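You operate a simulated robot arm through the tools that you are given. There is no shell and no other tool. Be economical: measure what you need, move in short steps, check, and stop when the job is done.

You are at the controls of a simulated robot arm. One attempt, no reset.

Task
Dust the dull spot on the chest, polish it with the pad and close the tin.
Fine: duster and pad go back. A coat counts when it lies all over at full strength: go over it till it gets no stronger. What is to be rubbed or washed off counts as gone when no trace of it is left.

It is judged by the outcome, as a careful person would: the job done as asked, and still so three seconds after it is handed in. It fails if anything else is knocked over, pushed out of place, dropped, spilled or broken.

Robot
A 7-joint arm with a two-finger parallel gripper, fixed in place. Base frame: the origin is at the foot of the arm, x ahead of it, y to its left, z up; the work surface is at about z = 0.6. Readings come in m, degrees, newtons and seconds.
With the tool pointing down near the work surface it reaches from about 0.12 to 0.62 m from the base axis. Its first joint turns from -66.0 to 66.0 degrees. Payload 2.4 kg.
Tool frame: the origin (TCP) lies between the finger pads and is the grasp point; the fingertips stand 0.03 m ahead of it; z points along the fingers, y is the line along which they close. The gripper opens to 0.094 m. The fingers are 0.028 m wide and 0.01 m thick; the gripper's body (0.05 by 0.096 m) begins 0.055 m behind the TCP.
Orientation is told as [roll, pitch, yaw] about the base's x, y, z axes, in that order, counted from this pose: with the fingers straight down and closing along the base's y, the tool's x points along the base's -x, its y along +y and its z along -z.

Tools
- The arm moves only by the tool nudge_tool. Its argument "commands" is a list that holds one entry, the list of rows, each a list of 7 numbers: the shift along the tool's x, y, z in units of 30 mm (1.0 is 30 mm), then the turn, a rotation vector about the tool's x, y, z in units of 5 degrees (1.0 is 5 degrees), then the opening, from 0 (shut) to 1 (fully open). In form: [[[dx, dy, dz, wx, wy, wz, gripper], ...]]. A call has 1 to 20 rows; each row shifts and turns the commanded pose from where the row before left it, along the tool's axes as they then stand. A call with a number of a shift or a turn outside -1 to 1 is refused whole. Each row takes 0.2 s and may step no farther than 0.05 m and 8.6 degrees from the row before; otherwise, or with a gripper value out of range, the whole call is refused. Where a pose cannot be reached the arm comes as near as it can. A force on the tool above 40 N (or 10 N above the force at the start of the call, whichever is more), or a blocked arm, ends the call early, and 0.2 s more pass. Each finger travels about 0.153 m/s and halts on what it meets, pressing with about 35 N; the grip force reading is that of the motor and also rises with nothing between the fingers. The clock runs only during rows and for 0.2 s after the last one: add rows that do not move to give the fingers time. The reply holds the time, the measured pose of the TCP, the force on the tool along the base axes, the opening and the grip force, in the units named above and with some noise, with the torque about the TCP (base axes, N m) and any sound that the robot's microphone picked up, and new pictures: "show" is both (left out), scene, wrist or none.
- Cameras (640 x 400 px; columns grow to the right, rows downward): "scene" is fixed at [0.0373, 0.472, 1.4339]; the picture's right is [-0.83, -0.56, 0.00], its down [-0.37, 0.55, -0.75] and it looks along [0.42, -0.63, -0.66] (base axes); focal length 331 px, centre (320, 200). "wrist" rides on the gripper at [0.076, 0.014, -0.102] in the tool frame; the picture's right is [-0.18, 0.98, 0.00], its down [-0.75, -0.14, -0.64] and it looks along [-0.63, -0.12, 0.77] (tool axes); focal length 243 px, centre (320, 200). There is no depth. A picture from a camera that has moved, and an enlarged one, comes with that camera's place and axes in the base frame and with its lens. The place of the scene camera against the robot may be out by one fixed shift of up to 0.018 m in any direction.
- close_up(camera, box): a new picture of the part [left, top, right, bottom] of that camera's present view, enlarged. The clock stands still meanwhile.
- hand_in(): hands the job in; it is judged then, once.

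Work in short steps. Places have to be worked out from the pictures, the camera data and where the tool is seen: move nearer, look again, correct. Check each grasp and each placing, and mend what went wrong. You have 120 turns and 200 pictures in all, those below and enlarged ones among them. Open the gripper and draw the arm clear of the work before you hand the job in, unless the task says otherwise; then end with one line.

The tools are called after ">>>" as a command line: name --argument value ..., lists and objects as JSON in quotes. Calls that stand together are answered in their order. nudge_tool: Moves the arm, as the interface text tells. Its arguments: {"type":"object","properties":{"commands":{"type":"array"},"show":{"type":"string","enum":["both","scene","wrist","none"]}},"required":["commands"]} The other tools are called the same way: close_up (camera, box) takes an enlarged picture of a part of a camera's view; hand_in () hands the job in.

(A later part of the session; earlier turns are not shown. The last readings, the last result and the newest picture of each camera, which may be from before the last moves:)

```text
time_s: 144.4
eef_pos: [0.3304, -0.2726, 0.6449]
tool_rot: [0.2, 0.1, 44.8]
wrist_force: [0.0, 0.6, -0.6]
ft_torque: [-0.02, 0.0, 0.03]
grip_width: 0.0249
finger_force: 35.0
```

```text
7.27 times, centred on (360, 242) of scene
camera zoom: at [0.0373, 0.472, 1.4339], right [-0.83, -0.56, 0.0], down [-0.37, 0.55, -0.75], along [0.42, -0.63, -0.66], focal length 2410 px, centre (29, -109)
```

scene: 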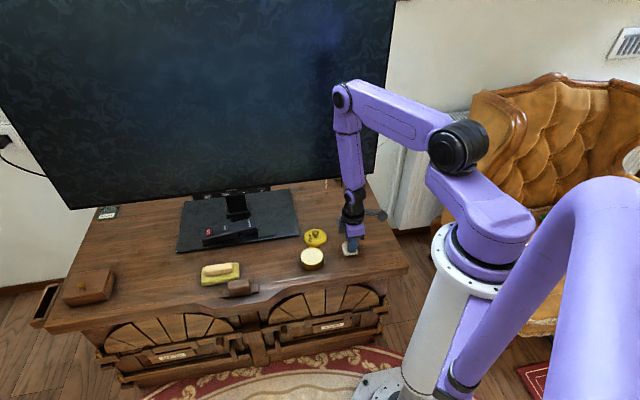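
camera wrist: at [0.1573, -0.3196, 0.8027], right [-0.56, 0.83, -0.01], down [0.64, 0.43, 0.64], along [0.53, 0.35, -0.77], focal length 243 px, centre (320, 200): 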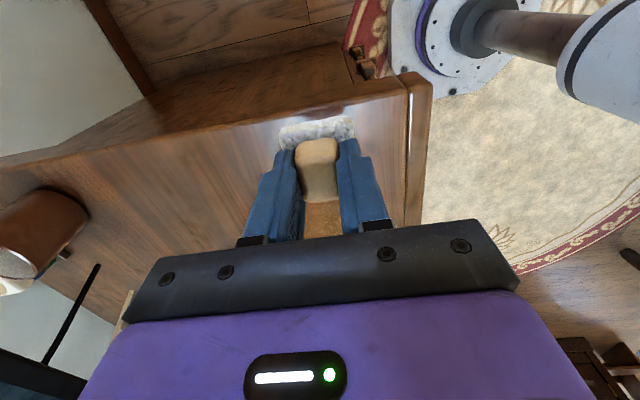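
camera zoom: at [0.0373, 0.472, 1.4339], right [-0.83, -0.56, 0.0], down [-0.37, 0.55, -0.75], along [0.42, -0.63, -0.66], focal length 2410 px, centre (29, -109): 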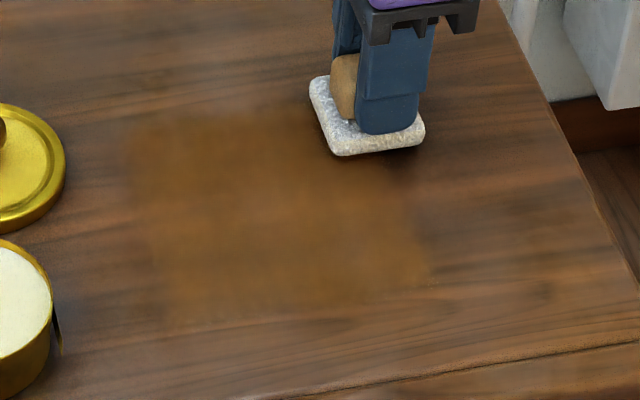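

The lid got nudged a few mm at the far left (harmless, but I'll stay clear of it, a≤0.14 on the far rows). I press slightly more and repeat the far rows.

>>> nudge_tool --commands '[[[0, 0, 0.02, 0, 0, 0, 0], [-0.4, 0, 0, 0, 0, 0, 0], [-0.4, 0, 0, 0, 0, 0, 0], [-0.4, 0, 0, 0, 0, 0, 0], [-0.4, 0, 0, 0, 0, 0, 0], [-0.4, 0, 0, 0, 0, 0, 0], [-0.4, 0, 0, 0, 0, 0, 0], [-0.4, 0, 0, 0, 0, 0, 0], [-0.3, 0, 0, 0, 0, 0, 0], [0, -0.4, 0, 0, 0, 0, 0], [0.4, 0, 0, 0, 0, 0, 0], [0.4, 0, 0, 0, 0, 0, 0], [0.4, 0, 0, 0, 0, 0, 0], [0.4, 0, 0, 0, 0, 0, 0], [0.4, 0, 0, 0, 0, 0, 0], [0.4, 0, 0, 0, 0, 0, 0], [0.4, 0, 0, 0, 0, 0, 0], [0.4, 0, 0, 0, 0, 0, 0], [0.1, 0, 0, 0, 0, 0, 0]]]' --show "none"

>>> close_up --camera "scene" --box '[325, 215, 395, 270]'

```text
time_s: 146.6
eef_pos: [0.3994, -0.2083, 0.6443]
tool_rot: [1.0, 0.3, 44.9]
wrist_force: [-3.2, 0.4, 13.4]
ft_torque: [-0.04, -0.23, -0.01]
grip_width: 0.0248
finger_force: 34.5
stopped in row 10: the force on the tool passed its limit at 44 N (the readings are from after the stop); the commanded pose is now the measured one
```

```text
7.27 times, centred on (360, 242) of scene
camera zoom: at [0.037, 0.4721, 1.4339], right [-0.83, -0.56, 0.0], down [-0.37, 0.55, -0.75], along [0.42, -0.63, -0.66], focal length 2410 px, centre (29, -109)
```

zoom: 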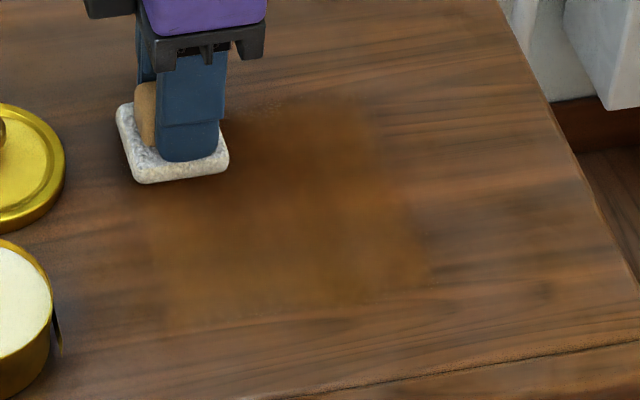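

>>> nudge_tool --commands '[[[0, -0.3, -0.015, 0.2, -0.06, 0, 0], [0.4, 0, 0, 0, 0, 0, 0], [0.4, 0, 0, 0, 0, 0, 0], [0.4, 0, 0, 0, 0, 0, 0], [0.4, 0, 0, 0, 0, 0, 0], [0.4, 0, 0, 0, 0, 0, 0], [0.4, 0, 0, 0, 0, 0, 0], [0.4, 0, 0, 0, 0, 0, 0], [0.4, 0, 0, 0, 0, 0, 0], [0.2, 0, 0, 0, 0, 0, 0], [0, 0.5, 0, 0, 0, 0, 0], [0, 0.5, 0, 0, 0, 0, 0], [0, 0.5, 0, 0, 0, 0, 0], [0, 0.5, 0, 0, 0, 0, 0], [0, 0.5, 0, 0, 0, 0, 0], [0, 0.5, 0, 0, 0, 0, 0], [0, 0.5, 0, 0, 0, 0, 0], [-0.5, 0, 0, 0, 0, 0, 0]]]' --show "none"

>>> close_up --camera "scene" --box '[325, 215, 395, 270]'

```text
time_s: 150.1
eef_pos: [0.2663, -0.2205, 0.6433]
tool_rot: [-0.6, 0.0, 44.7]
wrist_force: [-0.4, 0.8, 9.0]
ft_torque: [0.16, 0.25, -0.05]
grip_width: 0.0249
finger_force: 34.7
stopped in row 17: the force on the tool passed its limit at 40 N (the readings are from after the stop); the commanded pose is now the measured one
```

```text
7.27 times, centred on (360, 242) of scene
camera zoom: at [0.0372, 0.4721, 1.4339], right [-0.83, -0.56, 0.0], down [-0.37, 0.55, -0.75], along [0.42, -0.63, -0.66], focal length 2410 px, centre (29, -109)
```

zoom: 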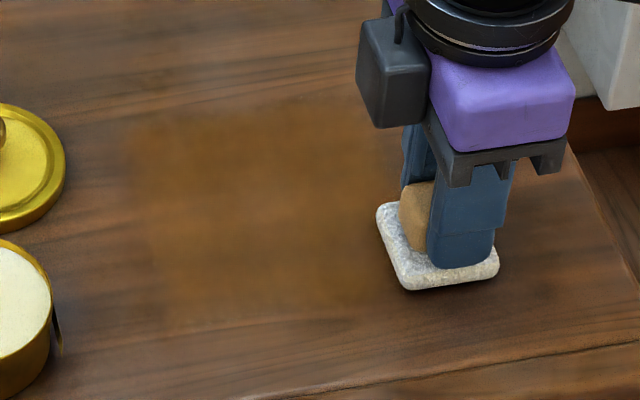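

Nearly uniform. Now front rows again, over to the left edge.

>>> nudge_tool --commands '[[[-0.3, 0.3, -0.02, -0.12, 0, 0, 0], [-0.4, 0, 0, 0, 0, 0, 0], [-0.4, 0, 0, 0, 0, 0, 0], [-0.4, 0, 0, 0, 0, 0, 0], [-0.4, 0, 0, 0, 0, 0, 0], [-0.4, 0, 0, 0, 0, 0, 0], [-0.4, 0, 0, 0, 0, 0, 0], [-0.4, 0, 0, 0, 0, 0, 0], [-0.4, 0, 0, 0, 0, 0, 0], [-0.4, 0, 0, 0, 0, 0, 0], [0, -0.5, 0, 0, 0, 0, 0], [0.4, 0, 0, 0, 0, 0, 0], [0.4, 0, 0, 0, 0, 0, 0], [0.4, 0, 0, 0, 0, 0, 0], [0.4, 0, 0, 0, 0, 0, 0], [0.4, 0, 0, 0, 0, 0, 0], [0.4, 0, 0, 0, 0, 0, 0], [0.4, 0, 0, 0, 0, 0, 0], [0.4, 0, 0, 0, 0, 0, 0]]]' --show "none"

>>> close_up --camera "scene" --box '[325, 215, 395, 270]'

```text
time_s: 152.4
eef_pos: [0.344, -0.134, 0.6428]
tool_rot: [0.5, 0.2, 45.2]
wrist_force: [-3.1, 0.6, 15.2]
ft_torque: [-0.07, -0.28, -0.04]
grip_width: 0.0249
finger_force: 35.2
stopped in row 11: the force on the tool passed its limit at 47 N (the readings are from after the stop); the commanded pose is now the measured one
```

```text
7.27 times, centred on (360, 242) of scene
camera zoom: at [0.037, 0.4721, 1.4339], right [-0.83, -0.56, 0.0], down [-0.37, 0.55, -0.75], along [0.42, -0.63, -0.66], focal length 2410 px, centre (29, -109)
```

zoom: 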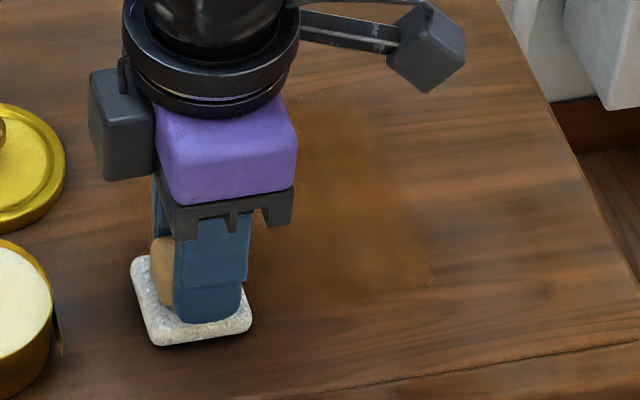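

Now the left edge column, then another middle pass.

>>> nudge_tool --commands '[[[0, -0.2, -0.02, 0.08, -0.04, 0, 0], [0, -0.4, 0, 0, 0, 0, 0], [0, -0.4, 0, 0, 0, 0, 0], [0, -0.4, 0, 0, 0, 0, 0], [0.1, -0.4, 0, 0, 0, 0, 0], [0.1, -0.4, 0, 0, 0, 0, 0], [0.1, -0.4, 0, 0, 0, 0, 0], [0, -0.4, 0, 0, 0, 0, 0], [0.7, 0, 0, 0, 0, 0, 0], [0, 0.4, 0, 0, 0, 0, 0], [0, 0.4, 0, 0, 0, 0, 0], [0, 0.4, 0, 0, 0, 0, 0], [0, 0.4, 0, 0, 0, 0, 0], [0, 0.4, 0, 0, 0, 0, 0], [0, 0.4, 0, 0, 0, 0, 0], [0, 0.4, 0, 0, 0, 0, 0], [0, 0.3, 0, 0, 0, 0, 0]]]' --show "none"

>>> close_up --camera "scene" --box '[325, 215, 395, 270]'

```text
time_s: 156.1
eef_pos: [0.32, -0.1523, 0.6454]
tool_rot: [0.1, 0.0, 45.1]
wrist_force: [-0.1, 0.4, 0.2]
ft_torque: [-0.01, 0.0, -0.02]
grip_width: 0.0248
finger_force: 35.2
```

```text
7.27 times, centred on (360, 242) of scene
camera zoom: at [0.0373, 0.472, 1.4339], right [-0.83, -0.56, 0.0], down [-0.37, 0.55, -0.75], along [0.42, -0.63, -0.66], focal length 2410 px, centre (29, -109)
```

zoom: 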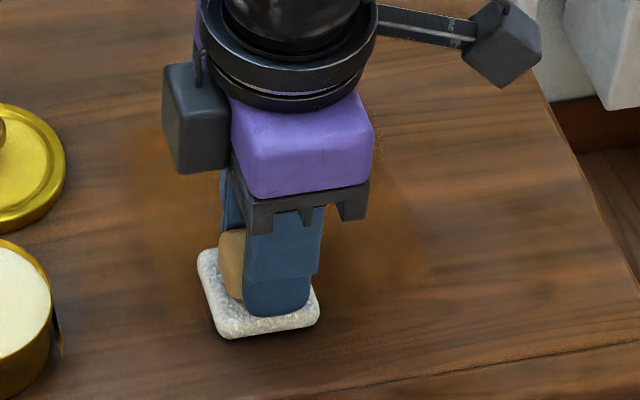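

No contact here; lowering and making column strokes across the middle.

>>> nudge_tool --commands '[[[0, 0, 0.03, 0, 0, 0, 0], [0, -0.3, 0.01, 0, 0, 0, 0], [0, -0.4, 0, 0, 0, 0, 0], [0, -0.4, 0, 0, 0, 0, 0], [0, -0.4, 0, 0, 0, 0, 0], [0, -0.4, 0, 0, 0, 0, 0], [0, -0.4, 0, 0, 0, 0, 0], [0, -0.4, 0, 0, 0, 0, 0], [0, -0.4, 0, 0, 0, 0, 0], [0.4, 0, 0, 0, 0, 0, 0], [0.5, 0.1, 0, 0, 0, 0, 0], [0, 0.4, 0, 0, 0, 0, 0], [0, 0.4, 0, 0, 0, 0, 0], [0, 0.4, 0, 0, 0, 0, 0], [0, 0.4, 0, 0, 0, 0, 0], [0, 0.4, 0, 0, 0, 0, 0], [0, 0.4, 0, 0, 0, 0, 0], [0, 0.4, 0, 0, 0, 0, 0]]]' --show "none"

>>> close_up --camera "scene" --box '[325, 215, 395, 270]'

```text
time_s: 156.7
eef_pos: [0.3241, -0.1571, 0.6441]
tool_rot: [0.7, 0.2, 45.3]
wrist_force: [-1.6, 1.1, 15.6]
ft_torque: [-0.11, -0.26, 0.03]
grip_width: 0.0249
finger_force: 35.3
stopped in row 3: the force on the tool passed its limit at 45 N (the readings are from after the stop); the commanded pose is now the measured one
```

```text
7.27 times, centred on (360, 242) of scene
camera zoom: at [0.0371, 0.4721, 1.4339], right [-0.83, -0.56, 0.0], down [-0.37, 0.55, -0.75], along [0.42, -0.63, -0.66], focal length 2410 px, centre (29, -109)
```

zoom: 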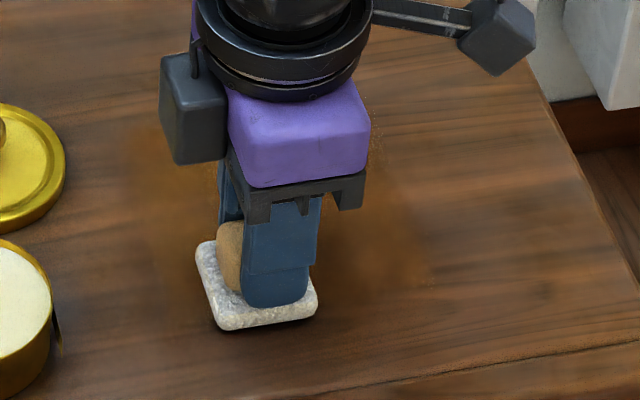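

>>> nudge_tool --commands '[[[0, -0.2, -0.012, 0.12, -0.04, 0, 0], [0, -0.35, 0, 0, 0, 0, 0], [0, -0.35, 0, 0, 0, 0, 0], [0, -0.35, 0, 0, 0, 0, 0], [0, -0.35, 0, 0, 0, 0, 0], [0, -0.35, 0, 0, 0, 0, 0], [0, -0.35, 0, 0, 0, 0, 0], [0, -0.35, 0, 0, 0, 0, 0], [0.4, 0, 0, 0, 0, 0, 0], [0.5, 0, 0, 0, 0, 0, 0], [0, 0.35, 0, 0, 0, 0, 0], [0, 0.35, 0, 0, 0, 0, 0], [0, 0.35, 0, 0, 0, 0, 0], [0, 0.35, 0, 0, 0, 0, 0], [0, 0.35, 0, 0, 0, 0, 0], [0, 0.35, 0, 0, 0, 0, 0], [0, 0.35, 0, 0, 0, 0, 0], [0, 0.35, 0, 0, 0, 0, 0]]]' --show "none"

>>> close_up --camera "scene" --box '[325, 215, 395, 270]'

```text
time_s: 160.5
eef_pos: [0.3014, -0.1729, 0.6448]
tool_rot: [0.0, 0.0, 45.4]
wrist_force: [-1.6, 0.9, -0.3]
ft_torque: [-0.01, -0.02, 0.04]
grip_width: 0.0247
finger_force: 34.8
```

```text
7.27 times, centred on (360, 242) of scene
camera zoom: at [0.0373, 0.472, 1.4339], right [-0.83, -0.56, 0.0], down [-0.37, 0.55, -0.75], along [0.42, -0.63, -0.66], focal length 2410 px, centre (29, -109)
```

zoom: 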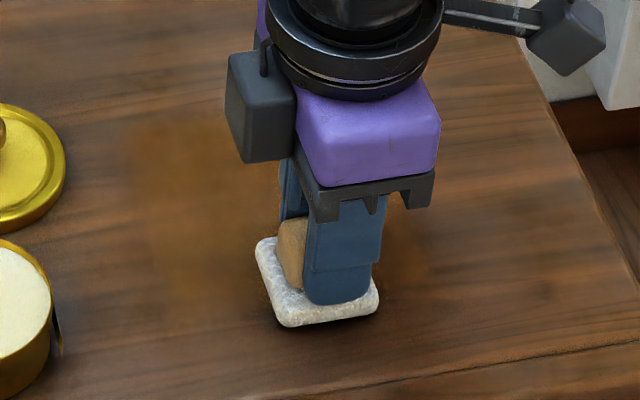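

I lift off and inspect the whole coat.

>>> nudge_tool --commands '[[[0, 0, -0.4, 0, 0, 0, 0], [0, 0, -0.7, 0, 0, 0, 0], [0.7, 0, -0.7, 0, 0, 0, 0], [0.9, 0, 0, 0, 0, 0, 0], [0.9, 0, 0, 0, 0, 0, 0], [0.9, 0, 0, 0, 0, 0, 0], [0.6, 0, 0, 0, 0, 0, 0], [0, 0, 0, 0, 0, 0, 0]]]' --show "none"

>>> close_up --camera "scene" --box '[325, 215, 395, 270]'

>>> close_up --camera "scene" --box '[332, 226, 380, 262]'

```text
time_s: 162.3
eef_pos: [0.2175, -0.2587, 0.6993]
tool_rot: [0.1, 0.0, 45.3]
wrist_force: [0.6, -0.1, 0.6]
ft_torque: [-0.01, 0.03, 0.0]
grip_width: 0.0248
finger_force: 35.4
```

```text
7.27 times, centred on (360, 242) of scene
camera zoom: at [0.0373, 0.472, 1.4339], right [-0.83, -0.56, 0.0], down [-0.37, 0.55, -0.75], along [0.42, -0.63, -0.66], focal length 2410 px, centre (29, -109)
```

zoom: 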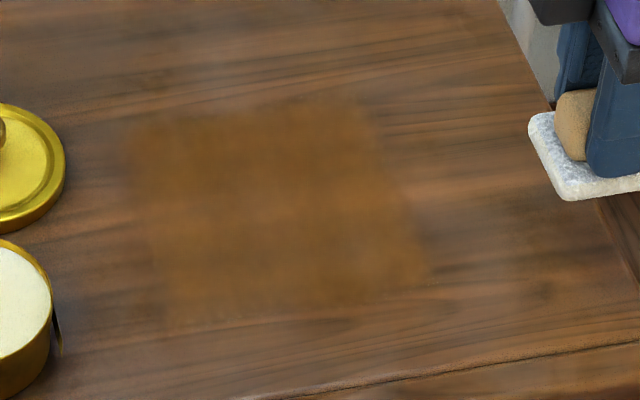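

```text
11.11 times, centred on (356, 244) of scene
camera zoom: at [0.0373, 0.472, 1.4339], right [-0.83, -0.56, 0.0], down [-0.37, 0.55, -0.75], along [0.42, -0.63, -0.66], focal length 3682 px, centre (-80, -289)
```

zoom: 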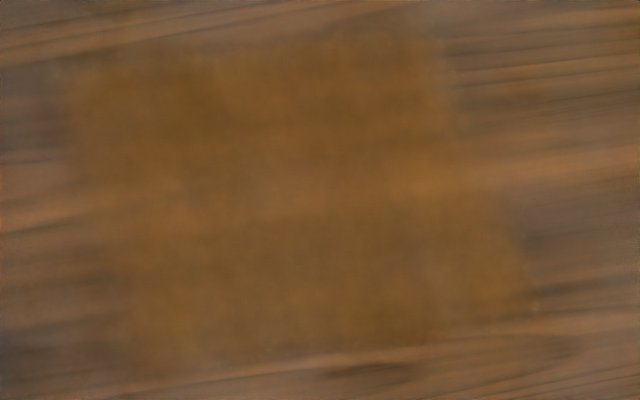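

The coat now fills a crisp ≈12×12 cm square. To be sure that it is at full strength, I do another systematic pass, lifting slightly between rows.

>>> nudge_tool --commands '[[[-0.5, -0.8, 0, 0, 0, 0, 0], [-0.5, -0.8, 0, 0, 0, 0, 0], [-0.5, -0.8, 0, 0, 0, 0, 0], [-0.5, -0.7, 0, 0, 0, 0, 0], [0, 0, 0.6, 0, 0, 0, 0], [0, 0, 0.7, 0, 0, 0, 0], [0, 0, 0.35, 0, 0, 0, 0], [0, 0, 0.1, 0, 0, 0, 0], [0, 0, 0.04, 0, 0, 0, 0], [0, 0, 0.03, 0, 0, 0, 0], [0, 0, 0.02, 0, 0, 0, 0], [0, 0, 0.02, 0, 0, 0, 0], [0, 0, 0, 0, 0, 0, 0]]]' --show "none"

```text
time_s: 164.7
eef_pos: [0.3247, -0.281, 0.6439]
tool_rot: [0.2, 0.0, 45.1]
wrist_force: [-1.7, 2.2, 13.6]
ft_torque: [-0.02, -0.06, 0.01]
grip_width: 0.0247
finger_force: 35.5
stopped in row 11: the force on the tool passed its limit at 43 N (the readings are from after the stop); the commanded pose is now the measured one
```

>>> nudge_tool --commands '[[[-0.3, -0.1, -0.008, 0, 0, 0, 0], [-0.4, 0, 0, 0, 0, 0, 0], [-0.4, 0, 0, 0, 0, 0, 0], [-0.4, 0, 0, 0, 0, 0, 0], [-0.4, 0, 0, 0, 0, 0, 0], [-0.4, 0, 0, 0, 0, 0, 0], [-0.4, 0, 0, 0, 0, 0, 0], [-0.4, 0, 0, 0, 0, 0, 0], [-0.4, 0, 0, 0, 0, 0, 0], [0, 0.7, -0.06, 0, 0, 0, 0], [0.3, 0, 0.06, 0, 0, 0, 0], [0.4, 0, 0, 0, 0, 0, 0], [0.4, 0, 0, 0, 0, 0, 0], [0.4, 0, 0, 0, 0, 0, 0], [0.4, 0, 0, 0, 0, 0, 0], [0.4, 0, 0, 0, 0, 0, 0], [0.4, 0, 0, 0, 0, 0, 0], [0.4, 0, 0, 0, 0, 0, 0], [0.4, 0, 0, 0, 0, 0, 0], [0, 0, 0, 0, 0, 0, 0]]]' --show "none"

```text
time_s: 168.8
eef_pos: [0.3123, -0.2698, 0.6456]
tool_rot: [0.2, 0.0, 45.4]
wrist_force: [1.1, 1.5, 5.1]
ft_torque: [-0.01, -0.05, 0.01]
grip_width: 0.0247
finger_force: 34.8
```

>>> nudge_tool --commands '[[[0, 0.7, -0.06, 0, 0, 0, 0], [-0.3, 0, 0.065, 0, 0, 0, 0], [-0.4, 0, 0, 0, 0, 0, 0], [-0.45, 0, 0, 0, 0, 0, 0], [-0.45, 0, 0, 0, 0, 0, 0], [-0.45, 0, 0, 0, 0, 0, 0], [-0.45, 0, 0, 0, 0, 0, 0], [-0.45, 0, 0, 0, 0, 0, 0], [-0.45, 0, 0, 0, 0, 0, 0], [-0.45, 0, 0, 0, 0, 0, 0], [0, 0.7, -0.06, 0, 0, 0, 0], [0.3, 0, 0.06, 0, 0, 0, 0], [0.45, 0, 0, 0, 0, 0, 0], [0.45, 0, 0, 0, 0, 0, 0], [0.45, 0, 0, 0, 0, 0, 0], [0.45, 0, 0, 0, 0, 0, 0], [0.45, 0, 0, 0, 0, 0, 0], [0.45, 0, 0, 0, 0, 0, 0], [0.45, 0, 0, 0, 0, 0, 0], [0.4, 0, 0, 0, 0, 0, 0]]]' --show "none"

```text
time_s: 173.1
eef_pos: [0.284, -0.2401, 0.6439]
tool_rot: [0.1, -0.1, 45.4]
wrist_force: [7.1, 6.7, 25.6]
ft_torque: [0.24, -0.38, -0.05]
grip_width: 0.0248
finger_force: 34.3
```

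>>> nudge_tool --commands '[[[0, 0.7, -0.06, 0, 0, 0, 0], [-0.3, 0, 0.05, 0, 0, 0, 0], [-0.4, 0, 0, 0, 0, 0, 0], [-0.45, 0, 0, 0, 0, 0, 0], [-0.45, 0, 0, 0, 0, 0, 0], [-0.45, 0, 0, 0, 0, 0, 0], [-0.45, 0, 0, 0, 0, 0, 0], [-0.45, 0, 0, 0, 0, 0, 0], [-0.45, 0, 0, 0, 0, 0, 0], [-0.45, 0, 0, 0, 0, 0, 0], [0, 0.6, -0.06, 0, 0, 0, 0], [0.3, 0, 0.06, 0, 0, 0, 0], [0.45, 0, 0, 0, 0, 0, 0], [0.45, 0, 0, 0, 0, 0, 0], [0.45, 0, 0, 0, 0, 0, 0], [0.45, 0, 0, 0, 0, 0, 0], [0.45, 0, 0, 0, 0, 0, 0], [0.45, 0, 0, 0, 0, 0, 0], [0.45, 0, 0, 0, 0, 0, 0], [0.4, 0, 0, 0, 0, 0, 0]]]' --show "none"

```text
time_s: 177.2
eef_pos: [0.2552, -0.2133, 0.6439]
tool_rot: [0.2, -0.1, 45.4]
wrist_force: [5.3, 6.6, 22.3]
ft_torque: [0.22, -0.33, -0.03]
grip_width: 0.0248
finger_force: 34.9
```

Full pass without interruption. Lift off and compare.

>>> nudge_tool --commands '[[[0, 0, -0.4, 0, 0, 0, 0], [0, 0, -0.7, 0, 0, 0, 0], [0.7, 0, -0.7, 0, 0, 0, 0], [0.8, 0, 0, 0, 0, 0, 0], [0.6, 0, 0, 0, 0, 0, 0], [0, 0, 0, 0, 0, 0, 0]]]' --show "none"

>>> close_up --camera "scene" --box '[325, 215, 395, 270]'

>>> close_up --camera "scene" --box '[332, 226, 380, 262]'

```text
time_s: 178.7
eef_pos: [0.2105, -0.2573, 0.6971]
tool_rot: [0.2, 0.1, 45.3]
wrist_force: [0.5, -0.1, -0.6]
ft_torque: [0.02, 0.03, 0.01]
grip_width: 0.025
finger_force: 35.5
```

```text
7.27 times, centred on (360, 242) of scene
camera zoom: at [0.0373, 0.472, 1.4339], right [-0.83, -0.56, 0.0], down [-0.37, 0.55, -0.75], along [0.42, -0.63, -0.66], focal length 2410 px, centre (29, -109)
```

zoom: 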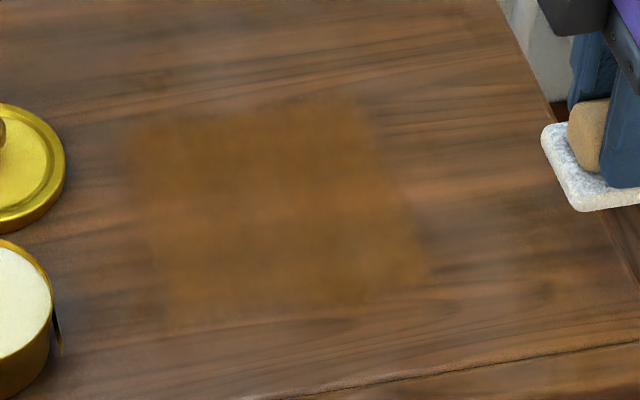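

```text
11.11 times, centred on (356, 244) of scene
camera zoom: at [0.0373, 0.472, 1.4339], right [-0.83, -0.56, 0.0], down [-0.37, 0.55, -0.75], along [0.42, -0.63, -0.66], focal length 3682 px, centre (-80, -289)
```

zoom: 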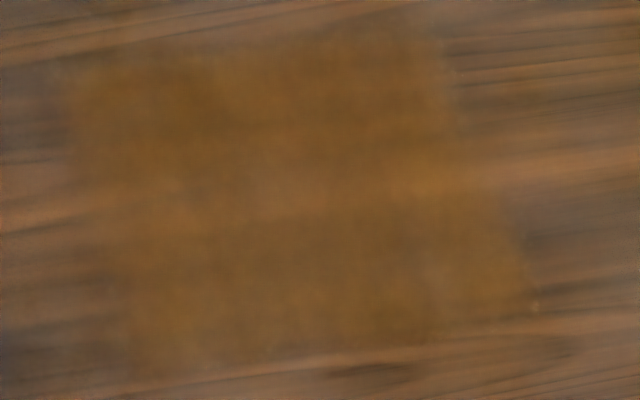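

No visible change any more: the coat is at full strength. Now I bring the pad to the transfer position, rising, and look at the spot with the wrist camera.

>>> nudge_tool --commands '[[[-0.4, 0, -0.7, 0, 0, 0, 0], [-0.7, 0.1, -0.7, 0, 0, 0, 0], [-0.8, 0.15, -0.7, 0, 0, 0, 0], [-0.8, 0.15, -0.7, 0, 0, 0, 0], [-0.8, 0.15, -0.7, 0, 0, 0, 0], [-0.8, 0.15, 0, 0, 0, 0, 0], [-0.8, 0.15, 0, 0, 0, 0, 0], [-0.5, 0.05, 0, 0, 0, 0, 0], [0, 0, 0, 0, 0, 0, 0]]]' --show "wrist"

```text
time_s: 180.7
eef_pos: [0.3101, -0.117, 0.8038]
tool_rot: [0.2, 0.0, 45.3]
wrist_force: [1.1, -0.2, -0.8]
ft_torque: [0.01, 0.0, 0.0]
grip_width: 0.025
finger_force: 35.4
camera wrist: at [0.2479, -0.1619, 0.9063], right [-0.57, 0.82, 0.0], down [0.63, 0.44, 0.64], along [0.53, 0.37, -0.77], focal length 243 px, centre (320, 200)
```

wrist: 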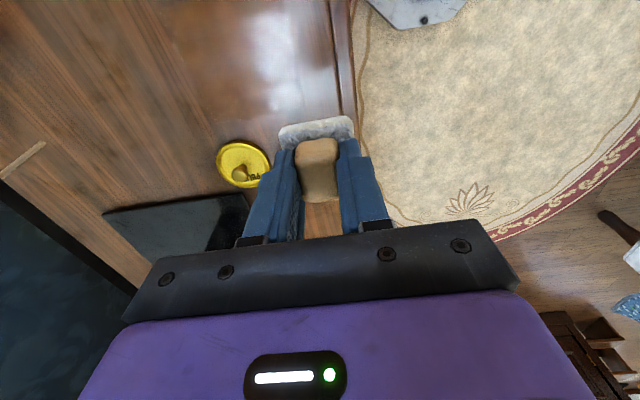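

>>> close_up --camera "wrist" --box '[160, 0, 350, 130]'

>>> nudge_tool --commands '[[[0, 0, 0, 0.914, -0.407, 0, 0], [0, 0, 0, 0.914, -0.407, 0, 0], [0, 0, 0, 0.914, -0.407, 0, 0], [0, 0, 0, 0, 0, 0, 0]]]' --show "none"

```text
3.08 times, centred on (255, 65) of wrist
camera zoom: at [0.2479, -0.1619, 0.9063], right [-0.57, 0.82, 0.0], down [0.63, 0.44, 0.64], along [0.53, 0.37, -0.77], focal length 746 px, centre (520, 615)
```

zoom: 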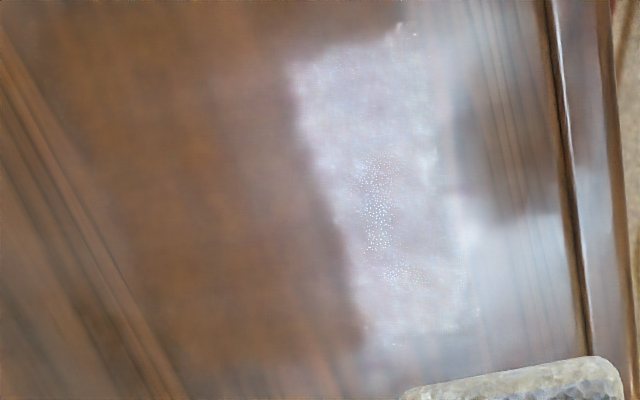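

```text
time_s: 181.7
eef_pos: [0.3102, -0.1186, 0.8036]
tool_rot: [-13.6, -6.0, 45.9]
wrist_force: [-0.3, -0.1, -0.6]
ft_torque: [-0.01, -0.02, 0.02]
grip_width: 0.025
finger_force: 34.7
```

The coat reflects uniformly. Now the wrist roll-around to the outer side: tilt is outward; rolling via the left to inward.

>>> nudge_tool --commands '[[[0, 0, 0, -0.572, -0.841, 0, 0], [0, 0, 0, -0.841, -0.611, 0, 0], [0, 0, 0, -1, -0.286, 0, 0], [0, 0, 0, -1, 0.079, 0, 0], [0, 0, 0, -0.914, 0.407, 0, 0], [0, 0, 0, -0.754, 0.719, 0, 0], [0, 0, 0, -0.458, 0.938, 0, 0], [0, 0, 0, -0.109, 1, 0, 0], [0, 0, 0, 0.242, 0.987, 0, 0], [-0.5, 0, 0, 0, 0, 0, 0], [-0.5, 0, 0, 0, 0, 0, 0], [0, 0, 0, 0, 0, 0, 0]]]' --show "scene"

```text
time_s: 184.2
eef_pos: [0.3194, -0.08, 0.8041]
tool_rot: [13.0, 5.6, 51.7]
wrist_force: [0.9, -0.1, -1.1]
ft_torque: [0.01, 0.0, -0.01]
grip_width: 0.0249
finger_force: 35.3
out of reach, approached as far as the arm can: row 9
```

scene: 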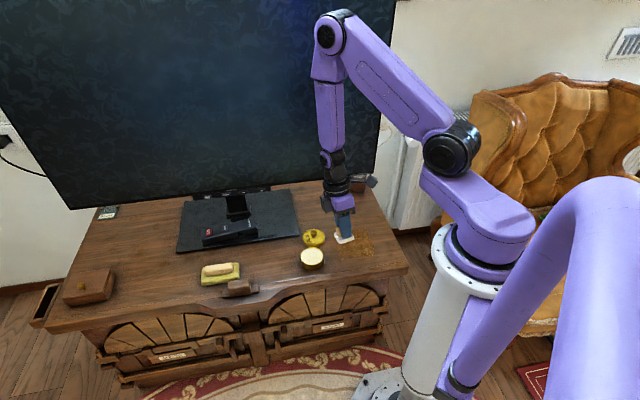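

Moving outward, then levelling.

>>> nudge_tool --commands '[[[-0.8, -0.3, 0, 0, 0, 0, 0], [-0.8, -0.3, 0, 0, 0, 0, 0], [-0.8, -0.3, 0, 0, 0, 0, 0], [-0.5, -0.2, 0, 0.87, -0.37, 0.45, 0], [-0.5, -0.2, 0, 0.87, -0.37, 0.45, 0], [0, 0, 0, 0.87, -0.37, 0.45, 0], [0, 0, 0, 0, 0, 0, 0]]]' --show "none"

>>> close_up --camera "scene" --box '[325, 215, 395, 270]'

```text
time_s: 185.8
eef_pos: [0.3978, -0.0156, 0.7868]
tool_rot: [-0.6, 0.9, 44.4]
wrist_force: [0.0, 0.6, -0.4]
ft_torque: [0.01, -0.01, 0.01]
grip_width: 0.0246
finger_force: 35.0
out of reach, approached as far as the arm can: row 2, 3, 5
```

```text
7.27 times, centred on (360, 242) of scene
camera zoom: at [0.0373, 0.472, 1.4339], right [-0.83, -0.56, 0.0], down [-0.37, 0.55, -0.75], along [0.42, -0.63, -0.66], focal length 2410 px, centre (29, -109)
```

zoom: 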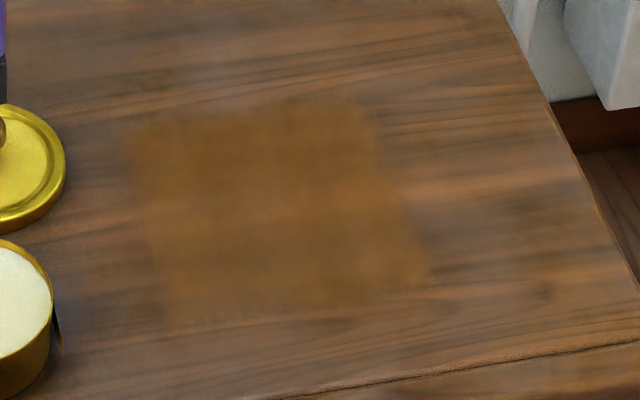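

Testing the outward move to the pad's home.

>>> nudge_tool --commands '[[[-0.6, -0.1, 0, -0.1, -0.15, 0, 0], [-0.8, -0.2, 0, 0, 0, 0, 0], [-0.8, -0.2, 0, 0, 0, 0, 0], [0, 0, 0, 0, 0, 0, 0]]]' --show "scene"

```text
time_s: 186.8
eef_pos: [0.4238, 0.0208, 0.7856]
tool_rot: [0.0, -0.1, 44.5]
wrist_force: [-0.2, 0.7, -0.7]
ft_torque: [0.01, -0.01, 0.01]
grip_width: 0.0248
finger_force: 35.2
out of reach, approached as far as the arm can: row 2, 3
```

scene: 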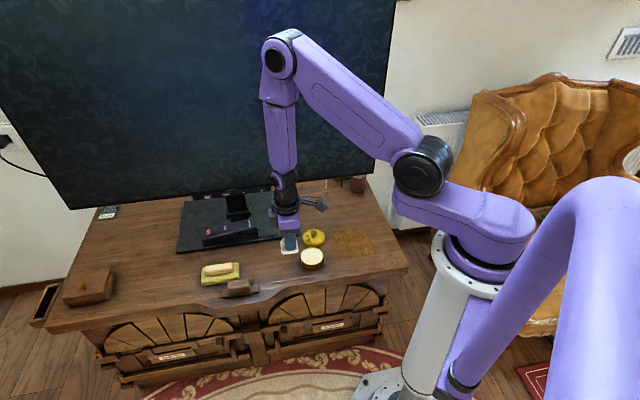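

Still on the inner side; the circle must be made where hand and forearm are aligned, which is right here. I repeat it here.

>>> nudge_tool --commands '[[[0, 0, 0, 0.665, -0.747, 0, 0], [0, 0, 0, 0.665, -0.747, 0, 0], [0, 0, 0, 0.665, -0.747, 0, 0], [0, 0, 0, -0.867, -0.531, 0, 0], [0, 0, 0, -1, -0.21, 0, 0], [0, 0, 0, -1, 0.152, 0, 0], [0, 0, 0, -0.913, 0.499, 0, 0], [0, 0, 0, -0.665, 0.747, 0, 0], [0, 0, 0, -0.391, 0.965, 0, 0], [0, 0, 0, -0.032, 1, 0, 0], [0, 0, 0, 0.326, 0.987, 0, 0], [0, 0, 0, 0.627, 0.799, 0, 0], [-0.6, 0, 0, 0, 0, 0, 0], [-0.6, 0, 0, 0, 0, 0, 0], [0, 0, 0, 0, 0, 0, 0]]]' --show "none"

```text
time_s: 190.1
eef_pos: [0.4331, 0.0626, 0.7857]
tool_rot: [8.6, 3.5, 47.3]
wrist_force: [0.7, 0.1, -0.3]
ft_torque: [0.01, 0.0, -0.02]
grip_width: 0.0249
finger_force: 34.8
out of reach, approached as far as the arm can: row 1, 4, 5, 6, 10, 11, 12, 13, 14
```

It ran into limits at this yaw. I replicate the manoeuvre that worked: level, yaw back to 0, at about (0.37,0.05,0.82).

>>> nudge_tool --commands '[[[0, 0, -0.3, 0.86, -0.35, 0, 0], [0, 0, -0.3, 0.86, -0.35, 0, 0], [0, 0, -0.3, 0, 0, 1, 0], [0, 0, -0.3, 0, 0, 1, 0], [0, 0, 0, 0, 0, 1, 0], [0, 0, 0, 0, 0, 1, 0], [0, 0, 0, 0, 0, 1, 0], [0, 0, 0, 0, 0, 1, 0], [0, 0, 0, 0, 0, 1, 0], [0, 0, 0, 0, 0, 1, 0], [0, 0, 0, 0, 0, 1, 0], [0.7, -0.1, 0, 0, 0, 0.4, 0], [0.7, -0.1, 0, 0, 0, 0, 0], [0.7, -0.1, 0, 0, 0, 0, 0], [0, 0, 0, 0, 0, 0, 0]]]' --show "none"

```text
time_s: 193.2
eef_pos: [0.3412, 0.0523, 0.8211]
tool_rot: [0.0, 0.0, -0.1]
wrist_force: [0.4, 0.4, -0.7]
ft_torque: [-0.01, -0.01, -0.02]
grip_width: 0.0249
finger_force: 34.9
out of reach, approached as far as the arm can: row 1, 2, 3, 4, 12
```

>>> nudge_tool --commands '[[[-0.9, 0, 0, 0, 0, 0, 0], [0, 0, 0, 0, -1, 0, 0], [0, 0, 0, 0, -1, 0, 0], [0, 0, 0, 0, -1, 0, 0], [0, 0, 0, -1, 0.18, 0, 0], [0, 0, 0, -0.9, 0.52, 0, 0], [0, 0, 0, -0.67, 0.8, 0, 0], [0, 0, 0, -0.35, 0.98, 0, 0], [0, 0, 0, 0, 1, 0, 0], [0, 0, 0, 0.35, 0.98, 0, 0], [0, 0, 0, 0.67, 0.8, 0, 0], [0, 0, 0, 0.9, 0.52, 0, 0], [0, 0, 0, 1, 0.18, 0, 0], [-0.7, 0, 0, 0, 0, 0, 0], [-0.7, 0, 0, 0, 0, 0, 0], [0, 0, 0, 0, 0, 0, 0]]]' --show "none"

```text
time_s: 196.7
eef_pos: [0.3966, 0.0545, 0.8022]
tool_rot: [5.1, 17.1, 5.4]
wrist_force: [0.6, -0.5, -0.2]
ft_torque: [-0.01, 0.0, 0.0]
grip_width: 0.0249
finger_force: 35.2
out of reach, approached as far as the arm can: row 4, 13, 14, 15
```

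>>> nudge_tool --commands '[[[-0.5, 0, 0, 0.5, 0, 0, 0], [-0.7, 0, 0, 0.5, 0, 0, 0], [-0.7, 0, 0, 0, 0, 0, 0], [0, 0, 0, 0, 0, 0, 0]]]' --show "scene"

```text
time_s: 197.7
eef_pos: [0.4011, 0.0662, 0.7742]
tool_rot: [4.5, 16.5, 5.6]
wrist_force: [0.3, -0.6, 0.4]
ft_torque: [0.0, 0.04, -0.02]
grip_width: 0.0249
finger_force: 34.9
out of reach, approached as far as the arm can: row 1, 2, 3
```

scene: 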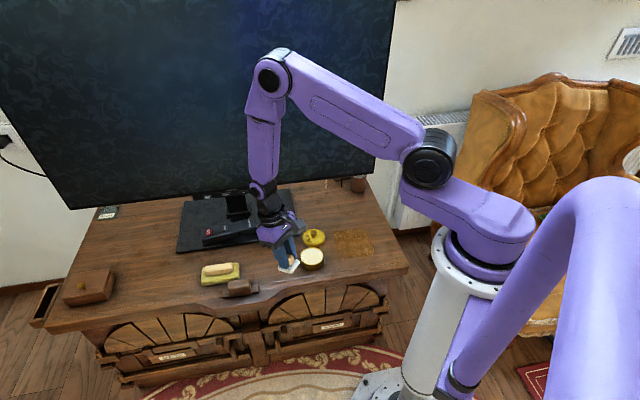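

The roll-around is blocked just short of the end, so the wrist must be wound the other way now. I undo it back to the outward tilt and will go round via the right.

>>> nudge_tool --commands '[[[0.2, 0, -0.3, -1, -1, 0, 0], [0.2, 0, -0.3, -0.67, -0.8, 0, 0], [0.2, 0, -0.3, -0.35, -1, 0, 0], [0.2, 0, -0.3, 0, -1, 0, 0], [0, 0, 0, 0.35, -1, 0, 0], [0, 0, 0, 0.67, -0.8, 0, 0], [0, 0, 0, 1, -0.7, 0, 0], [0, 0, 0, 1, 0, 0, 0], [0, 0, 0, 0, 0, 0, 0]]]' --show "none"

```text
time_s: 199.7
eef_pos: [0.3824, 0.0594, 0.8142]
tool_rot: [-2.5, -13.9, 0.3]
wrist_force: [0.6, 0.6, 0.7]
ft_torque: [-0.02, 0.01, 0.01]
grip_width: 0.0248
finger_force: 35.0
```

>>> nudge_tool --commands '[[[0, 0, 0, 0.8, 0.1, 0, 0], [0, 0, 0, 0.63, 0.4, 0, 0], [0, 0, 0, 0.67, 0.8, 0, 0], [0, 0, 0, 0.35, 1, 0, 0], [0, 0, 0, 0, 1, 0, 0], [0, 0, 0, -0.35, 1, 0, 0], [0, 0, 0, -0.67, 0.8, 0, 0], [0, 0, 0, -0.9, 0.52, 0, 0], [0, 0, 0, -1, 0.18, 0, 0], [-0.6, 0, 0, 0, 0, 0, 0], [-0.6, 0, 0, 0, 0, 0, 0], [0, 0, 0, 0, 0, 0, 0]]]' --show "none"

```text
time_s: 202.2
eef_pos: [0.4024, 0.0451, 0.8078]
tool_rot: [-7.3, 12.2, -5.4]
wrist_force: [-0.6, 0.2, -0.6]
ft_torque: [-0.01, -0.02, 0.0]
grip_width: 0.025
finger_force: 35.2
out of reach, approached as far as the arm can: row 9, 10, 11
```

Both ways stop just short; yaw seems to matter (at lower yaw the left way went further), so the last joint's limit is likely. On the right-hand way a higher yaw should relieve it: I yaw +30° here and finish the roll.

>>> nudge_tool --commands '[[[0.6, 0, 0, 0, 0, -1, 0], [0.6, 0, 0, 0, 0, -1, 0], [0, 0, 0, 0, 0, -1, 0], [0, 0, 0, 0, 0, -1, 0], [0, 0, 0, 0, 0, -1, 0], [0, 0, 0, 0, 0, -1, 0], [0, 0, 0, 0, 0, 0, 0]]]' --show "none"

```text
time_s: 203.8
eef_pos: [0.3518, 0.0454, 0.8059]
tool_rot: [-1.2, 13.7, 25.0]
wrist_force: [0.3, 0.5, -0.4]
ft_torque: [-0.01, 0.04, 0.0]
grip_width: 0.0246
finger_force: 35.2
out of reach, approached as far as the arm can: row 5, 6
```

Yaw-up makes it worse; so I try yaw down to about -30° from here.

>>> nudge_tool --commands '[[[0, 0, 0, 0, 0, 1, 0], [0, 0, 0, 0, 0, 1, 0], [0, 0, 0, 0, 0, 1, 0], [0, 0, 0, 0, 0, 1, 0], [0, 0, 0, 0, 0, 1, 0], [0, 0, 0, 0, 0, 1, 0], [0, 0, 0, 0, 0, 1, 0], [0, 0, 0, 0, 0, 1, 0], [0, 0, 0, 0, 0, 1, 0], [0, 0, 0, 0, 0, 1, 0], [0, 0, 0, 0, 0, 1, 0], [0, 0, 0, 0, 0, 0, 0]]]' --show "scene"

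```text
time_s: 206.4
eef_pos: [0.3518, 0.0459, 0.8053]
tool_rot: [-11.7, 8.0, -30.5]
wrist_force: [-0.4, 0.5, 0.1]
ft_torque: [-0.01, 0.01, 0.0]
grip_width: 0.0246
finger_force: 34.8
```

scene: 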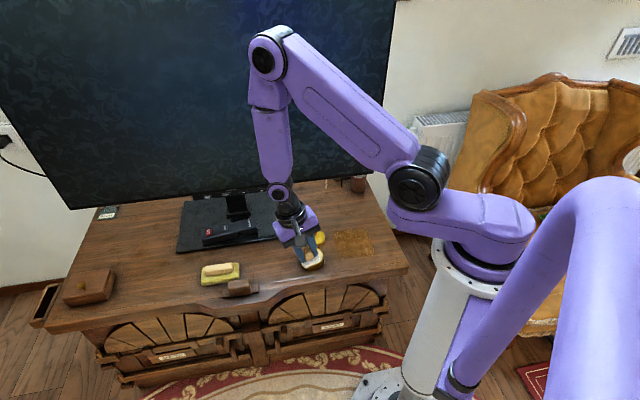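

>>> nudge_tool --commands '[[[0, 0, 0, -0.71, 0.55, 0, 0], [-0.47, 0.37, 0, 0, 0, 0, 0], [-0.47, 0.37, 0, 0, 0, 0, 0], [-0.47, 0.37, 0, 0, 0, 0, 0], [-0.47, 0.37, 0, 0, 0, 0, 0], [0, 0, 0, 0, 0, 0, 0]]]' --show "none"

```text
time_s: 207.8
eef_pos: [0.3539, 0.0111, 0.7997]
tool_rot: [-8.3, 10.6, -30.9]
wrist_force: [0.7, 0.9, -0.7]
ft_torque: [0.0, 0.0, 0.02]
grip_width: 0.0248
finger_force: 34.9
out of reach, approached as far as the arm can: row 1, 2, 3, 4, 5
```

Still blocked this way. I return via the right to the outward tilt, then straighten yaw to 0, to repeat the left way with a larger circle.

>>> nudge_tool --commands '[[[0, 0, 0, 0.621, -0.881, 0, 0], [0, 0, 0, 0.151, -1, 0, 0], [0, 0, 0, -0.209, -1, 0, 0], [0, 0, 0, -0.545, -0.839, 0, 0], [0, 0, 0, -0.88, -0.62, 0, 0], [0, 0, 0, -1, -0.29, 0, 0], [0, 0, 0, -1, -0.1, 0, 0], [0, 0, 0, -0.83, -0.18, 0, 0], [0, 0, 0, -0.66, -0.285, 0, 0], [0, 0, 0, 0, 0, -1, 0], [0, 0, 0, 0, 0, -1, 0], [0, 0, 0, 0, 0, -1, 0], [0, 0, 0, 0, 0, -1, 0], [0, 0, 0, 0, 0, -1, 0], [0, 0, 0, 0, 0, -1, 0], [0, 0, 0, 0, 0, 0, 0]]]' --show "scene"

```text
time_s: 211.2
eef_pos: [0.3555, 0.0117, 0.8001]
tool_rot: [4.2, -19.6, 3.5]
wrist_force: [0.0, 0.1, -0.3]
ft_torque: [0.04, -0.01, 0.08]
grip_width: 0.0251
finger_force: 34.8
```

scene: 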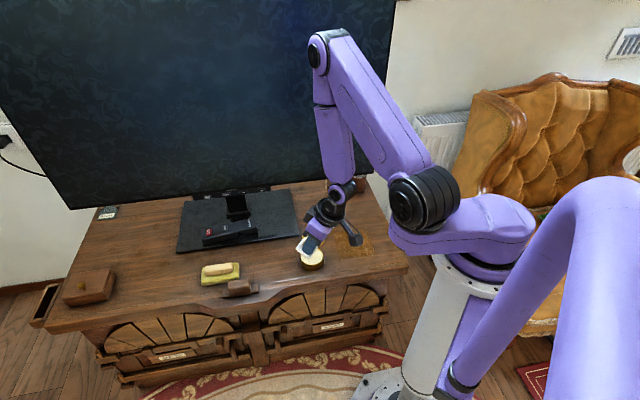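

Clear so far. I move out a little and make a wider (≈23°) roll via the left.

>>> nudge_tool --commands '[[[-0.8, 0, 0.2, 0, 0, 0, 0], [0, 0, 0, -1, 0.4, 0, 0], [0, 0, 0, -1, 0.7, 0, 0], [0, 0, 0, -0.8, 0.8, 0, 0], [0, 0, 0, -0.5, 1, 0, 0], [0, 0, 0, -0.2, 1, 0, 0], [0, 0, 0, 0.1, 1, 0, 0], [0, 0, 0, 0.4, 1, 0, 0], [0, 0, 0, 0.6, 0.9, 0, 0], [0, 0, 0, 0, 0, 0, 0]]]' --show "scene"

```text
time_s: 213.4
eef_pos: [0.3786, 0.0121, 0.8021]
tool_rot: [15.9, 12.7, 13.8]
wrist_force: [0.3, -0.1, -0.2]
ft_torque: [-0.03, 0.01, 0.01]
grip_width: 0.0248
finger_force: 34.8
```

scene: 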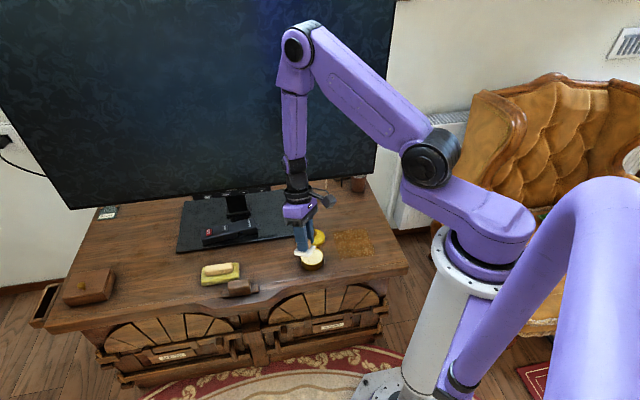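

>>> nudge_tool --commands '[[[0, 0, 0, 0.616, 0.95, 0.5, 0], [0, 0, 0, 0.776, 0.676, 0.5, 0], [0, 0, 0, 0.88, 0.187, 0.5, 0], [0, 0, 0, 0, 0, 0.5, 0], [-0.6, 0, 0, 0, 0, 0, 0], [-0.6, 0, 0, 0, 0, 0, 0], [0, 0, 0, 0, 0, 0, 0]]]' --show "scene"

```text
time_s: 215.1
eef_pos: [0.3911, 0.032, 0.7791]
tool_rot: [6.7, 21.7, 6.9]
wrist_force: [-0.1, 0.0, -0.6]
ft_torque: [0.0, -0.04, 0.01]
grip_width: 0.0248
finger_force: 35.5
out of reach, approached as far as the arm can: row 2, 3, 5, 6
```

scene: 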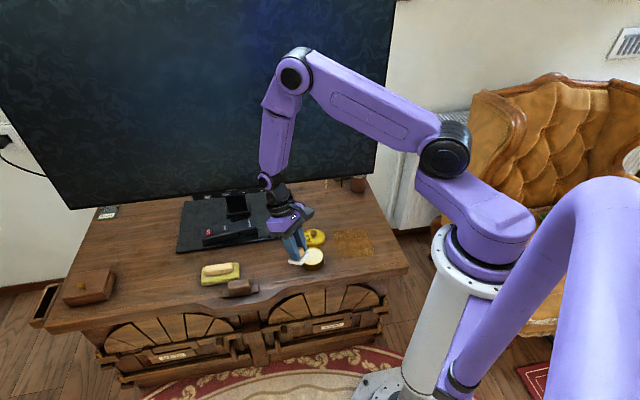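

Yaw decrease was accepted; I lower yaw by 30° more and then retry the last bit.

>>> nudge_tool --commands '[[[0, 0, 0, 0, 0, 1, 0], [0, 0, 0, 0, 0, 1, 0], [0, 0, 0, 0, 0, 1, 0], [0, 0, 0, 0, 0, 1, 0], [0, 0, 0, 0, 0, 1, 0], [0, 0, 0, 0, 0, 1, 0], [-0.4, 0.2, 0, 0, 0, 0, 0], [-0.4, 0.2, 0, 0, 0, 0, 0], [0, 0, 0, 0, 0, 0, 0]]]' --show "none"

```text
time_s: 217.1
eef_pos: [0.3219, 0.0212, 0.739]
tool_rot: [-3.0, 21.5, -24.2]
wrist_force: [-0.6, 0.2, 0.4]
ft_torque: [0.03, 0.01, 0.01]
grip_width: 0.0247
finger_force: 34.8
out of reach, approached as far as the arm can: row 1, 2, 3, 4, 5
```

Rows 6-8 were free. I move outward and up to test which side I'm on.

>>> nudge_tool --commands '[[[-0.5, 0.27, -0.4, 0, 0, 0, 0], [-0.6, 0.3, -0.4, 0, 0, 0, 0], [-0.6, 0.3, -0.4, 0, 0, 0, 0], [-0.6, 0.3, -0.4, 0, 0, 0, 0], [0, 0, 0, 0, 0, 0, 0]]]' --show "scene"

```text
time_s: 218.2
eef_pos: [0.3425, 0.0195, 0.7397]
tool_rot: [-0.3, 20.0, -23.3]
wrist_force: [0.9, 0.1, -0.3]
ft_torque: [0.02, 0.0, 0.0]
grip_width: 0.0246
finger_force: 34.9
out of reach, approached as far as the arm can: row 1, 2, 3, 4
```

scene: 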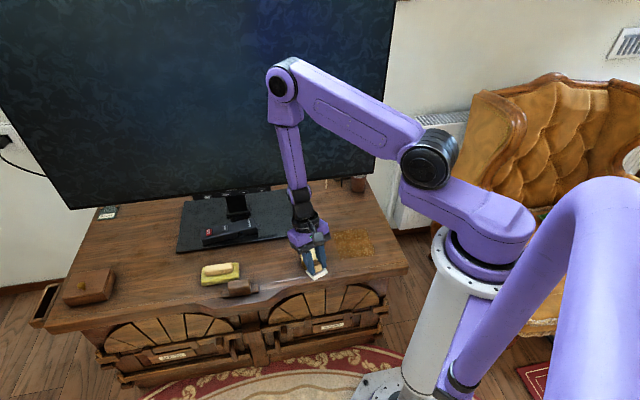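

I stop fighting the flip: on the inner side at low height the reach was larger (r≈0.466 at z=0.65). I level, yaw back to 45° and try to reach the pad's home low, with an outward tilt if needed.

>>> nudge_tool --commands '[[[0, 0, 0, 0, -1, -0.9, 0], [0, 0, 0, 0, -1, -0.9, 0], [0, 0, 0, 0, -1, -0.9, 0], [0, 0, 0, 0, -1, -0.9, 0], [0, 0, 0, 0, 0, -1, 0], [0, 0, 0, 0, 0, -1, 0], [0, 0, 0, 0, 0, -1, 0], [0, 0, 0, 0, 0, -1, 0], [0, 0, 0, 0, 0, -1, 0], [0, 0, 0, 0, 0, -1, 0], [0, 0, 0, 0, 0, -1, 0], [0, 0, 0, 0, 0, -1, 0], [0, 0, 0, 0, 0, -1, 0], [0, 0, 0, 0, 0, -1, 0], [-0.6, 0, 0, 0, 0, 0, 0], [-0.6, 0, 0, 0, 0, 0, 0], [-0.6, -0.5, 0, 0, 0, 0, 0], [-0.6, -0.5, 0, 0, 0, 0, 0], [0, 0, 0, 0, 0, 0, 0]]]' --show "none"

```text
time_s: 222.2
eef_pos: [0.4157, 0.0473, 0.7369]
tool_rot: [3.4, -1.1, 42.2]
wrist_force: [0.2, 0.0, -0.1]
ft_torque: [0.01, 0.0, 0.03]
grip_width: 0.0249
finger_force: 35.5
out of reach, approached as far as the arm can: row 2
```

>>> nudge_tool --commands '[[[0, 0, 0.5, 0.34, 0.11, -0.3, 0], [0, 0, 0.5, 0.34, 0.11, -0.3, 0], [-0.4, -0.44, 0.5, 0, 0, 0, 0], [-0.4, -0.44, 0.4, 0, 0, 0, 0], [-0.4, -0.44, 0, 0, 0, 0, 0], [0, 0, 0, 0, 0, 0, 0]]]' --show "none"

```text
time_s: 223.7
eef_pos: [0.466, 0.0462, 0.6833]
tool_rot: [0.2, -0.1, 45.3]
wrist_force: [0.1, 0.4, -0.3]
ft_torque: [-0.02, 0.0, 0.01]
grip_width: 0.025
finger_force: 34.4
out of reach, approached as far as the arm can: row 4
```

Progress: r=0.468, level. Continue straight to the pad's home.

>>> nudge_tool --commands '[[[-0.25, -0.35, 0.1, 0, 0, 0, 0], [-0.25, -0.35, 0.1, 0, 0, 0, 0], [-0.25, -0.35, 0.1, 0, 0, 0, 0], [-0.26, -0.34, 0.1, 0, 0, 0, 0], [0, 0, 0, 0, 0, 0, 0]]]' --show "none"

>>> close_up --camera "scene" --box '[235, 220, 345, 285]'

```text
time_s: 224.8
eef_pos: [0.5181, 0.0372, 0.672]
tool_rot: [0.2, -0.1, 45.1]
wrist_force: [-0.7, 0.1, -0.4]
ft_torque: [0.01, 0.01, -0.01]
grip_width: 0.0246
finger_force: 34.7
```

```text
5.82 times, centred on (290, 252) of scene
camera zoom: at [0.0373, 0.472, 1.4339], right [-0.83, -0.56, 0.0], down [-0.37, 0.55, -0.75], along [0.42, -0.63, -0.66], focal length 1928 px, centre (494, -106)
```

zoom: 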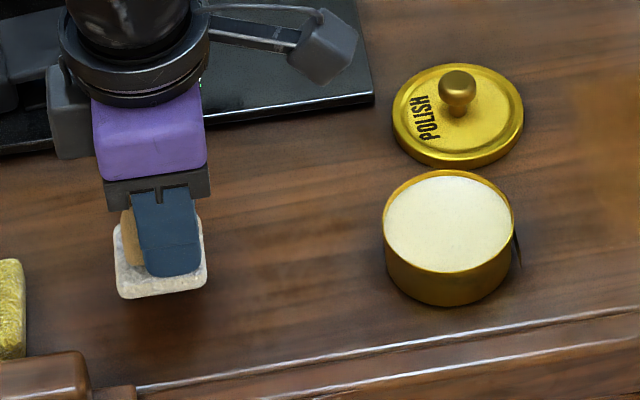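

At the pad's home, unblocked. Set down, release, and rise.

>>> nudge_tool --commands '[[[0, 0, 0.4, 0, 0, 0, 0], [0, 0, 0.3, 0, 0, 0, 0], [0, 0, 0.13, 0, 0, 0, 0], [0, 0, 0.04, 0, 0, 0, 0], [0, 0, 0, 0, 0, 0, 0.3], [0, 0, 0, 0, 0, 0, 0.42], [0, 0, -0.3, 0, 0, 0, 0.42], [0, 0, -0.8, 0, 0, 0, 0.42], [0, 0, -0.9, 0, 0, 0, 0.42], [0, 0, -0.9, 0, 0, 0, 0.42], [0, 0, 0, 0, 0, 0, 0.42]]]' --show "wrist"

>>> close_up --camera "scene" --box '[235, 220, 345, 285]'

```text
time_s: 227.2
eef_pos: [0.5166, 0.0371, 0.7321]
tool_rot: [0.2, 0.0, 45.2]
wrist_force: [-0.7, -0.8, -0.1]
ft_torque: [-0.02, -0.05, -0.02]
grip_width: 0.0394
finger_force: 0.1
camera wrist: at [0.4539, -0.0069, 0.8348], right [-0.57, 0.82, 0.0], down [0.63, 0.43, 0.64], along [0.53, 0.37, -0.77], focal length 243 px, centre (320, 200)
```

wrist: 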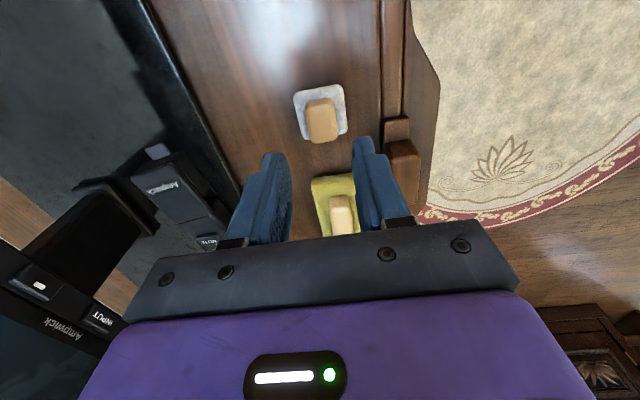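

```text
5.82 times, centred on (290, 252) of scene
camera zoom: at [0.0373, 0.472, 1.4339], right [-0.83, -0.56, 0.0], down [-0.37, 0.55, -0.75], along [0.42, -0.63, -0.66], focal length 1928 px, centre (494, -106)
```

zoom: 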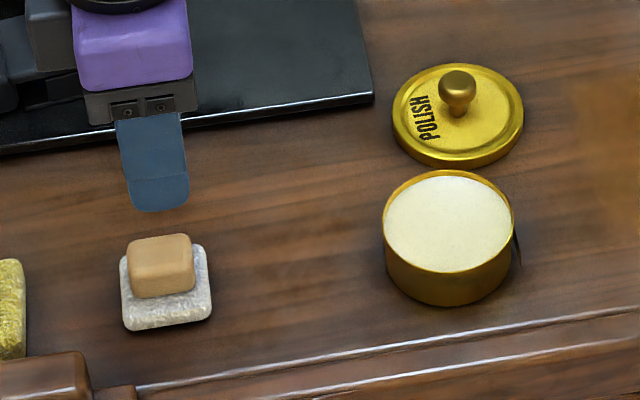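

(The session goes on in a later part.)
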